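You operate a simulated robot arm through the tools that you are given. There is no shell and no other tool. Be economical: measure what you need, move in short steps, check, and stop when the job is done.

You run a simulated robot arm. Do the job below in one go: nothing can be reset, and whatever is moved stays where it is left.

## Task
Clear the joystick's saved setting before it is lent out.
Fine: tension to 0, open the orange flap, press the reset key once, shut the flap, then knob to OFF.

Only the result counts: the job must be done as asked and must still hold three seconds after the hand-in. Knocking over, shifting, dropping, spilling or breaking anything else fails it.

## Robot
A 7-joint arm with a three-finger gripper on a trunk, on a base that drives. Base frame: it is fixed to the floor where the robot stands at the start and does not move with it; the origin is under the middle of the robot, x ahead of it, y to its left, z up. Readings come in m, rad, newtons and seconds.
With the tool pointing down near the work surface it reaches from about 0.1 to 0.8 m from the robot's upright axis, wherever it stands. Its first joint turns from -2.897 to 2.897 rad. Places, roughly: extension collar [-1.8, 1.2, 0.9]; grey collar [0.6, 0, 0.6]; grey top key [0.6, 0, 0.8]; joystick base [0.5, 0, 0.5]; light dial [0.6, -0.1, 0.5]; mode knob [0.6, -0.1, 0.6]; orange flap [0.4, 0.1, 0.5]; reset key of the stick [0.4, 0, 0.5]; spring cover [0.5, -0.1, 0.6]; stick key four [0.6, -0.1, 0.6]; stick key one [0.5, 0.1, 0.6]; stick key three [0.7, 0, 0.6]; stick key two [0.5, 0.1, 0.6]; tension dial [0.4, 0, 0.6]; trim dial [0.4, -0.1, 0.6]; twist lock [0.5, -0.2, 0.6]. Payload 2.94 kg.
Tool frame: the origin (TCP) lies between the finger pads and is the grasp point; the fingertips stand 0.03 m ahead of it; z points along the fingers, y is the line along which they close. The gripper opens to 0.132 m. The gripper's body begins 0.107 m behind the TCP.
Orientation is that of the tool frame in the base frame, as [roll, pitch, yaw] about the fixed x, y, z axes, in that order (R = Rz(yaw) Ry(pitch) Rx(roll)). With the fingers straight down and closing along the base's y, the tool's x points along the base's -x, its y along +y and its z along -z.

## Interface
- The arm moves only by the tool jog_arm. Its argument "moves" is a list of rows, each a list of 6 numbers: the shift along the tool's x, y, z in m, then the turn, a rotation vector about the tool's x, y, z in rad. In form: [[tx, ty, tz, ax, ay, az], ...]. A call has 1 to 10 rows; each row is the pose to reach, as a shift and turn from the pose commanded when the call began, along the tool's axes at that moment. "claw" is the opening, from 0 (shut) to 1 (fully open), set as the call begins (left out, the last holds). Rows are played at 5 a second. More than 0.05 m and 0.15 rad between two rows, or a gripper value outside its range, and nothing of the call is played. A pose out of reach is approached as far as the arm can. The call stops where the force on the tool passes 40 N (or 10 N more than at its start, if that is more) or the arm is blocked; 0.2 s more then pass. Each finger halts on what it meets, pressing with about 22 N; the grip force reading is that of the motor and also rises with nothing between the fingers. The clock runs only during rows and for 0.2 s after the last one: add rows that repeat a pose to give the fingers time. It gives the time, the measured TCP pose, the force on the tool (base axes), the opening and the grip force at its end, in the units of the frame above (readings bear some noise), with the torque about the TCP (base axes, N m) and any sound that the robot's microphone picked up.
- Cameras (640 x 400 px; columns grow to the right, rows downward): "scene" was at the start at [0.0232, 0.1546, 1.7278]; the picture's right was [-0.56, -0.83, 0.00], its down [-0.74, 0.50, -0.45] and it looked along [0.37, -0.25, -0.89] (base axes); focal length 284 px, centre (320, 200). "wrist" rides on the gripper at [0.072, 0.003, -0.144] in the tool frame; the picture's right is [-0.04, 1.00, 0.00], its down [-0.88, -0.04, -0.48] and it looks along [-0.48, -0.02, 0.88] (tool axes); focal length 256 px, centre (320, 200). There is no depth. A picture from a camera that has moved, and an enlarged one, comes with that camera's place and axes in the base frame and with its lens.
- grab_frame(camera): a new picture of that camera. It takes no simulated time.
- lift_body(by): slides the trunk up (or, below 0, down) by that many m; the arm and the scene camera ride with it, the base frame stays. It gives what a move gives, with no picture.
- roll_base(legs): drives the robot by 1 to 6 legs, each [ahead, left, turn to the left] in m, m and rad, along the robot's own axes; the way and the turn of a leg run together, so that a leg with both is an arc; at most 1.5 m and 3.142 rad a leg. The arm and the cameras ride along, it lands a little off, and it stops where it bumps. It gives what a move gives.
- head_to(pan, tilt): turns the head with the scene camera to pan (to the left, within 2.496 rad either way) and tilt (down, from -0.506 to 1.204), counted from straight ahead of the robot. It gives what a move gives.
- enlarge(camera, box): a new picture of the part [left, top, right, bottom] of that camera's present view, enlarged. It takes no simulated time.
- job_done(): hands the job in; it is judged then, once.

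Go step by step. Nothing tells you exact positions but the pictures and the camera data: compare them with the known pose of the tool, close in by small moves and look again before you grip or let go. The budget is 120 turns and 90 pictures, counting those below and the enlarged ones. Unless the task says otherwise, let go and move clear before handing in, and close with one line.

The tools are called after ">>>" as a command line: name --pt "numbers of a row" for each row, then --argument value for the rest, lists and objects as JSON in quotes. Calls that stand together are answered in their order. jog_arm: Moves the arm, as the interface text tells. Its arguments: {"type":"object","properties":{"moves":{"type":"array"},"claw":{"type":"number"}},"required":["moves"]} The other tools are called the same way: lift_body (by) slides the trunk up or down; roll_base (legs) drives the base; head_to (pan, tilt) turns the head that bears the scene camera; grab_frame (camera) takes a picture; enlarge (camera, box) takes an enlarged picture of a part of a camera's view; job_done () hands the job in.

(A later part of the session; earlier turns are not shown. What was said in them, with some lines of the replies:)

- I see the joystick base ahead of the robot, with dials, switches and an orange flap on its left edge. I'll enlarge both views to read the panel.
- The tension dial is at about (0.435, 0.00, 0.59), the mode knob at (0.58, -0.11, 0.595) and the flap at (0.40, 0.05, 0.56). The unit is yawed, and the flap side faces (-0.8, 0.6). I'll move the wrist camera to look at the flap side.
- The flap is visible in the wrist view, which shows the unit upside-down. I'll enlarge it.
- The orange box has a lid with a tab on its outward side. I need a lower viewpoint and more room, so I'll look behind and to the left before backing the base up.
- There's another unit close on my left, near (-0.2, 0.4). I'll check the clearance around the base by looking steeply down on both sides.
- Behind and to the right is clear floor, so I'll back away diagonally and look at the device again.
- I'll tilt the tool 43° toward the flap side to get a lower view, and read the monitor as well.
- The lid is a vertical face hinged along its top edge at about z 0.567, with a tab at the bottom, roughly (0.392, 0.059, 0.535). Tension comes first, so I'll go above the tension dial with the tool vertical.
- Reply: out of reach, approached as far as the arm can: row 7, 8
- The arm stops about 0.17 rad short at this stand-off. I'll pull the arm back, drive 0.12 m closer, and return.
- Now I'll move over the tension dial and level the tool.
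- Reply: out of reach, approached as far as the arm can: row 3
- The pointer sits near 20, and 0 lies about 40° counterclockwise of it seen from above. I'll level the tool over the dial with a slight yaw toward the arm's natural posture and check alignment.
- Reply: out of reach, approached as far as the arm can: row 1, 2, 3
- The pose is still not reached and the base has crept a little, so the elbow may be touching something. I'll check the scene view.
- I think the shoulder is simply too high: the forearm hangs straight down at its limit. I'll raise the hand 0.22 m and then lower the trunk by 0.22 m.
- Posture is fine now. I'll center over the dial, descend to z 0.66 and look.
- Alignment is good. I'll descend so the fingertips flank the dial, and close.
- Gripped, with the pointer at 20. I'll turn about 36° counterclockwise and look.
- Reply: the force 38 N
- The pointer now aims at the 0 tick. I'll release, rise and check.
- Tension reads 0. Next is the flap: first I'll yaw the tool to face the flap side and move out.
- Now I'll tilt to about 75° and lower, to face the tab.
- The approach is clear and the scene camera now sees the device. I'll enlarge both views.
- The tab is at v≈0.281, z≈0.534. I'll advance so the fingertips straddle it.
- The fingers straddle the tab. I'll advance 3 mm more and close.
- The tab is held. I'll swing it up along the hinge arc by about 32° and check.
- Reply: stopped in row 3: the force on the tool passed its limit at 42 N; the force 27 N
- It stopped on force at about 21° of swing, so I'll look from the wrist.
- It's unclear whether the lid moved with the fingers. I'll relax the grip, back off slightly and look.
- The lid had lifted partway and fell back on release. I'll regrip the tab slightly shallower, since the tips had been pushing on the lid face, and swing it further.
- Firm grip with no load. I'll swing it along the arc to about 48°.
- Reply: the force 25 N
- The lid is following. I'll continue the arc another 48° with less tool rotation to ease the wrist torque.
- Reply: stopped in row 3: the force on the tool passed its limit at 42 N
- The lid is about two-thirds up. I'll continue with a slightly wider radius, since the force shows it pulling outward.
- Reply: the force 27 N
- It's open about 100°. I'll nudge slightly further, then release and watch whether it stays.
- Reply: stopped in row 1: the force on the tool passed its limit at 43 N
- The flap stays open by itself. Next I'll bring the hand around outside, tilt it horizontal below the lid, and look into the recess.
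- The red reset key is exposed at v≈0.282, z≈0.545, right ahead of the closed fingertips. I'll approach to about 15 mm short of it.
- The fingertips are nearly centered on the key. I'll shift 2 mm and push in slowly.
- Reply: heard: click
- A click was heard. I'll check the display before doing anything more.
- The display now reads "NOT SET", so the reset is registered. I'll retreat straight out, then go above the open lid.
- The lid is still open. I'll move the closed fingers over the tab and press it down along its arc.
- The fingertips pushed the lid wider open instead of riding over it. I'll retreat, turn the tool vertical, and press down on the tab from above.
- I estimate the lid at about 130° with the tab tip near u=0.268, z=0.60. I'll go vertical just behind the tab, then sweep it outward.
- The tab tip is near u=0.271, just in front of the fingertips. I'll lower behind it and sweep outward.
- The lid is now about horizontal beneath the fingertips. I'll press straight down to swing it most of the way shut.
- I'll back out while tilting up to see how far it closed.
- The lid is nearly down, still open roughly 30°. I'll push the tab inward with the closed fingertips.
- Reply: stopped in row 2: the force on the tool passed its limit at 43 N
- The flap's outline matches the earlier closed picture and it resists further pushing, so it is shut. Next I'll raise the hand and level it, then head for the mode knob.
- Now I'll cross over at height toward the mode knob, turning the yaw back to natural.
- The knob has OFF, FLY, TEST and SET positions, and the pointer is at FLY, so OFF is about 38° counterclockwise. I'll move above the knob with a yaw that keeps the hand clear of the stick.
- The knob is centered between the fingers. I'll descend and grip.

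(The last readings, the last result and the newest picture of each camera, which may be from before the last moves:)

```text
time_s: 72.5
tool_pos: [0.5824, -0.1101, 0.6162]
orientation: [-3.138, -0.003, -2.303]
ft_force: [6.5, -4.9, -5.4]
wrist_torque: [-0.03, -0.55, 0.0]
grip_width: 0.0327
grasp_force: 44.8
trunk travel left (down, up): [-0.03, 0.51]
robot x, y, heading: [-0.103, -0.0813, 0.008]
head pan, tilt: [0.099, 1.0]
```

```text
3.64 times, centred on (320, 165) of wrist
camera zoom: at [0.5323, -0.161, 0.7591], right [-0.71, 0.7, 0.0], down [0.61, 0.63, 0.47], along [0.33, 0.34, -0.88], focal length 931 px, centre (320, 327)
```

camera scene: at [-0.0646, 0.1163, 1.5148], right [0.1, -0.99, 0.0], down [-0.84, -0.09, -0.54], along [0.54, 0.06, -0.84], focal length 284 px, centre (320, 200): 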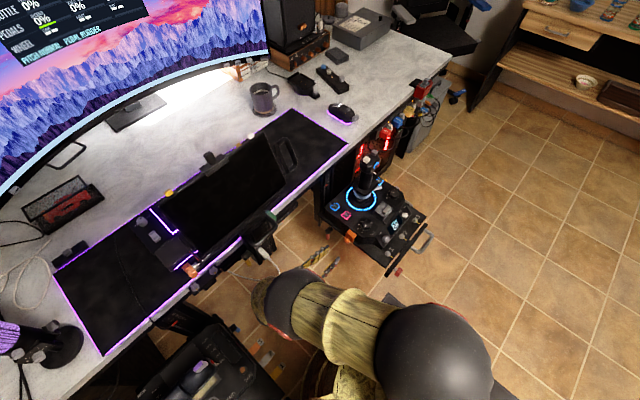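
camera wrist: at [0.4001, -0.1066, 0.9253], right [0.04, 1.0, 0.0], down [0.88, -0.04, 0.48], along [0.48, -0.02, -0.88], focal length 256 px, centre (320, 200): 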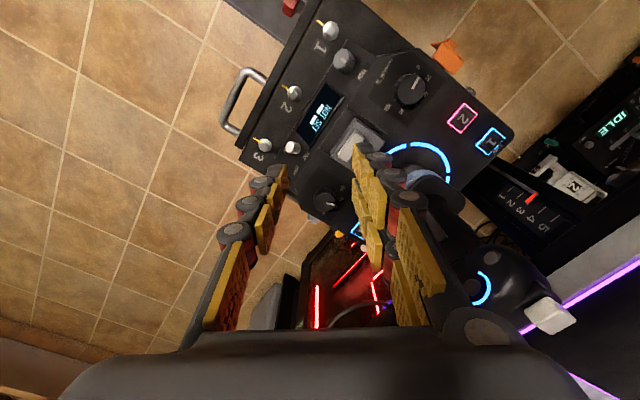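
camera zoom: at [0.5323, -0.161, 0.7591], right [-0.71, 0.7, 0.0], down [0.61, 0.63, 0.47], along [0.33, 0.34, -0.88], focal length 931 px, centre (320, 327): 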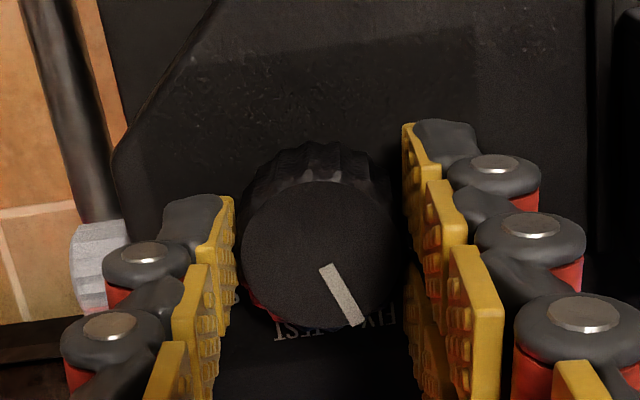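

Gripped, still at FLY. I'll turn about 39° counterclockwise.

>>> jog_arm --pt "0 -0.001 0 0 0 -0.1" --pt "0 -0.001 0 0 0 -0.2" --pt "0 -0.001 0 0 0 -0.3" --pt "0 -0.001 0 0 0 -0.4" --pt "0 -0.001 0 0 0 -0.5" --pt "0 -0.001 0 0 0 -0.6" --pt "0 -0.001 0 0 0 -0.69" --pt "0 -0.001 0 0 0 -0.69"

>>> enlarge --camera "wrist" --box '[240, 110, 400, 220]'

```text
time_s: 74.3
tool_pos: [0.5841, -0.1095, 0.6157]
orientation: [-3.141, -0.001, -1.609]
ft_force: [5.7, -9.0, -11.1]
wrist_torque: [-0.31, -0.27, -0.01]
grip_width: 0.0324
grasp_force: 44.9
trunk travel left (down, up): [-0.03, 0.51]
robot x, y, heading: [-0.1019, -0.0828, 0.011]
head pan, tilt: [0.099, 1.0]
```

```text
3.64 times, centred on (320, 165) of wrist
camera zoom: at [0.5782, -0.1816, 0.7592], right [-1.0, 0.08, 0.0], down [0.07, 0.88, 0.47], along [0.04, 0.47, -0.88], focal length 931 px, centre (320, 327)
```

zoom: 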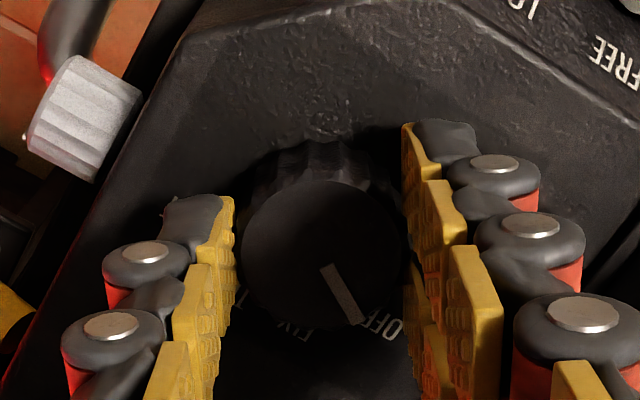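

The pointer now sits against OFF just as it sat against FLY before. I'll release, rise and verify.

>>> jog_arm --pt "0 0 0 0 0 0" --pt "0 0 0 0 0 0" --pt "0 0 -0.03 0 0 0" --pt "0 0 -0.07 0 0 0" --pt "0 0 -0.11 0 0 0" --claw 0.4

>>> enlarge --camera "wrist" --box '[240, 110, 400, 220]'

```text
time_s: 75.5
tool_pos: [0.5817, -0.1096, 0.7267]
orientation: [-3.141, -0.006, -1.614]
ft_force: [-0.1, 0.2, -0.6]
wrist_torque: [-0.03, 0.02, -0.01]
grip_width: 0.053
grasp_force: 0.1
trunk travel left (down, up): [-0.03, 0.51]
robot x, y, heading: [-0.1081, -0.079, 0.007]
head pan, tilt: [0.099, 1.0]
```

```text
3.64 times, centred on (320, 165) of wrist
camera zoom: at [0.5759, -0.1819, 0.8704], right [-1.0, 0.08, 0.0], down [0.07, 0.88, 0.47], along [0.04, 0.47, -0.88], focal length 931 px, centre (320, 327)
```

zoom: 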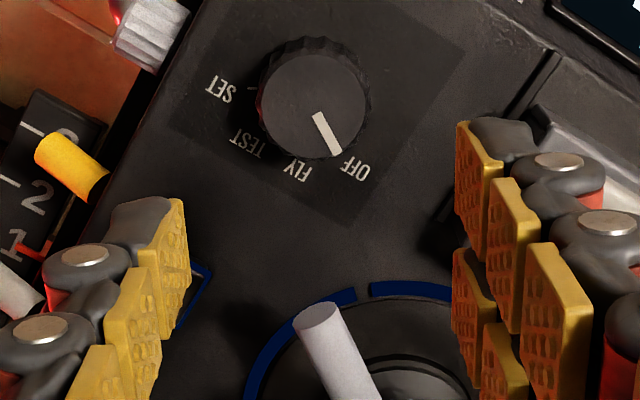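

The lights are off and the pointer is at OFF. I'll raise the hand clear, pull back and check the whole unit.

>>> jog_arm --pt "0 0 -0.04 0 0 0" --pt "0 0 -0.08 0 0 0" --pt "0 0 -0.12 0 0 0" --pt "0.03 0 -0.15 0 0 0" --pt "0.07 0 -0.16 0 0 0" --pt "0.11 0 -0.16 0 0 0" --pt "0.15 0 -0.16 0 0 0"

>>> enlarge --camera "scene" --box '[300, 140, 440, 260]'

```text
time_s: 77.2
tool_pos: [0.5794, -0.2574, 0.8856]
orientation: [3.139, -0.005, -1.612]
ft_force: [0.0, 0.4, 0.2]
wrist_torque: [-0.03, 0.0, 0.01]
grip_width: 0.0527
grasp_force: 0.0
trunk travel left (down, up): [-0.03, 0.51]
robot x, y, heading: [-0.1042, -0.0804, 0.007]
head pan, tilt: [0.099, 1.0]
```

```text
3.33 times, centred on (370, 200) of scene
camera zoom: at [-0.0655, 0.1177, 1.5147], right [0.11, -0.99, 0.0], down [-0.84, -0.09, -0.54], along [0.54, 0.06, -0.84], focal length 947 px, centre (153, 200)
```

zoom: 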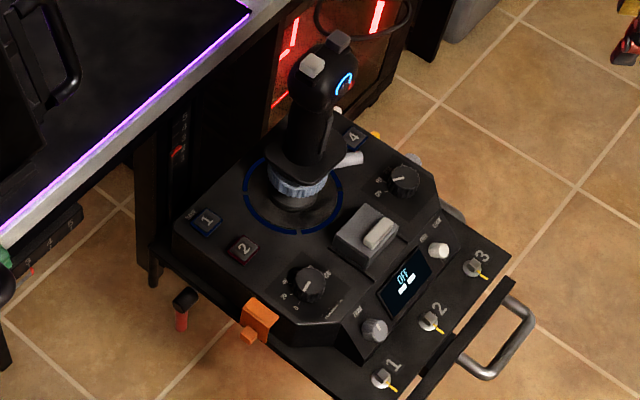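

The display shows OFF. I'll take one close look at the flap and tension dial before handing in.

>>> enlarge --camera "scene" --box '[340, 205, 390, 245]'

```text
10.00 times, centred on (365, 225) of scene
camera zoom: at [-0.0655, 0.1177, 1.5147], right [0.11, -0.99, 0.0], down [-0.84, -0.09, -0.54], along [0.54, 0.06, -0.84], focal length 2841 px, centre (-130, -50)
```

zoom: 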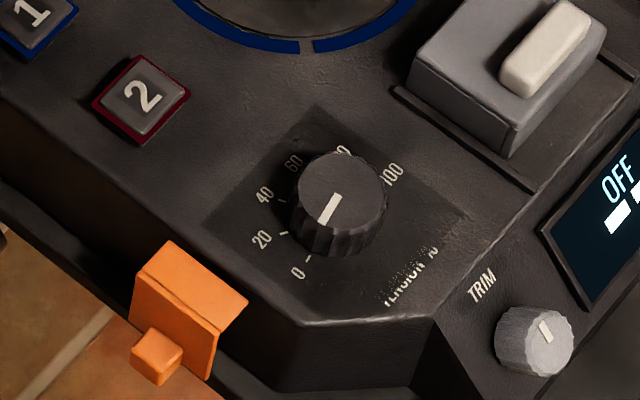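

The flap may be a few millimetres off fully shut in this view, so I'll go back to check it at close range and push it firmly. First I'll bring the hand around at height.

>>> jog_arm --pt "-0.005 0.0315 0 0 0 0.136" --pt "-0.01 0.063 0 0 0 0.271" --pt "-0.015 0.0945 0 0 0 0.407" --pt "-0.02 0.126 0 0 0 0.543" --pt "-0.025 0.1575 0 0 0 0.678" --pt "-0.03 0.189 0 0 0 0.814" --pt "-0.035 0.2205 0 0 0 0.95" --pt "-0.04 0.252 0 0 0 1.085" --claw 0.0

>>> jog_arm --pt "-0.013 0.035 0.0094 0 0 0.1206" --pt "-0.026 0.0701 0.0189 0 0 0.2411" --pt "-0.039 0.1051 0.0283 0 0 0.3617" --pt "-0.052 0.1402 0.0378 0 0 0.4822" --pt "-0.065 0.1752 0.0472 0 0 0.6028" --pt "-0.078 0.2103 0.0567 0 0 0.7233" --pt "-0.091 0.2453 0.0661 0 0 0.8439" --pt "-0.104 0.2804 0.0756 0 0 0.9644" --pt "-0.117 0.3154 0.085 0 0 1.085"

```text
time_s: 79.0
tool_pos: [0.3259, -0.2072, 0.8834]
orientation: [-3.138, -0.002, -2.699]
ft_force: [1.2, 0.4, -0.7]
wrist_torque: [-0.04, 0.02, 0.02]
grip_width: 0.0001
grasp_force: 21.9
trunk travel left (down, up): [-0.03, 0.51]
robot x, y, heading: [-0.1017, -0.0834, 0.006]
head pan, tilt: [0.099, 1.0]
```

```text
time_s: 81.0
tool_pos: [0.2955, 0.128, 0.8007]
orientation: [-3.139, 0.003, 2.5]
ft_force: [0.4, -0.9, 0.6]
wrist_torque: [0.02, -0.01, 0.0]
grip_width: 0.0003
grasp_force: 22.3
trunk travel left (down, up): [-0.03, 0.51]
robot x, y, heading: [-0.1037, -0.0851, 0.01]
head pan, tilt: [0.099, 1.0]
```

>>> jog_arm --pt "-0.0006 0.0004 0.0234 0 -0.131 0" --pt "-0.0012 0.0008 0.0469 0 -0.262 0" --pt "-0.0018 0.0012 0.0703 0 -0.393 0" --pt "-0.0024 0.0016 0.0937 0 -0.524 0" --pt "-0.003 0.002 0.1171 0 -0.655 0" --pt "-0.0036 0.0024 0.1406 0 -0.786 0" --pt "-0.0042 0.0028 0.164 0 -0.917 0" --pt "-0.0048 0.0032 0.1874 0 -1.048 0" --pt "-0.0054 0.0036 0.2109 0 -1.179 0" --pt "-0.006 0.004 0.2343 0 -1.31 0" --claw 0.3

>>> enlarge --camera "wrist" --box '[270, 110, 370, 180]'

```text
time_s: 83.2
tool_pos: [0.3026, 0.1251, 0.5668]
orientation: [-3.137, 1.315, 2.507]
ft_force: [0.2, -0.4, 0.4]
wrist_torque: [0.05, 0.05, 0.01]
grip_width: 0.0395
grasp_force: 0.2
trunk travel left (down, up): [-0.03, 0.51]
robot x, y, heading: [-0.1075, -0.0784, 0.008]
head pan, tilt: [0.099, 1.0]
```

```text
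5.71 times, centred on (320, 145) of wrist
camera zoom: at [0.1787, 0.2209, 0.5327], right [0.61, 0.79, 0.04], down [-0.21, 0.11, 0.97], along [0.77, -0.6, 0.24], focal length 1463 px, centre (320, 514)
```

zoom: 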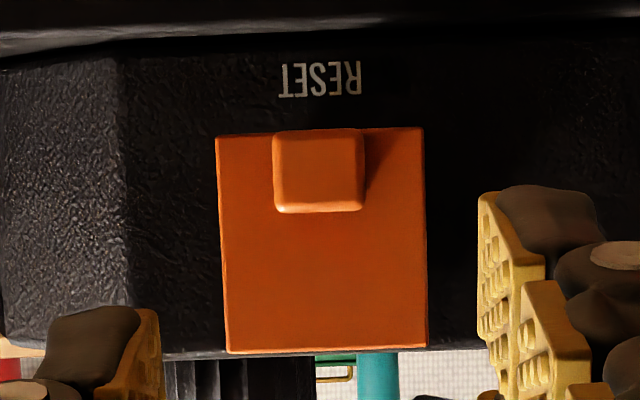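

This view matches the initial closed picture pixel for pixel apart from a uniform shift, so the flap is fully shut. I'll back the hand away and hand in.

>>> jog_arm --pt "-0.02 0 -0.02 0 0 0" --pt "-0.05 0 -0.03 0 0 0" --pt "-0.09 0 -0.03 0 0 0"

>>> job_done

```text
time_s: 84.0
tool_pos: [0.2968, 0.1286, 0.661]
orientation: [-3.124, 1.314, 2.516]
ft_force: [-0.7, -0.2, 0.1]
wrist_torque: [-0.03, 0.0, 0.0]
grip_width: 0.0396
grasp_force: 0.0
trunk travel left (down, up): [-0.03, 0.51]
robot x, y, heading: [-0.1075, -0.0786, 0.007]
head pan, tilt: [0.099, 1.0]
```

```text
The job is handed in.
```

The joystick's saved setting is cleared and the job is handed in: tension is at 0, reset was pressed once (the display read "NOT SET"), the flap is shut and the knob is at OFF.
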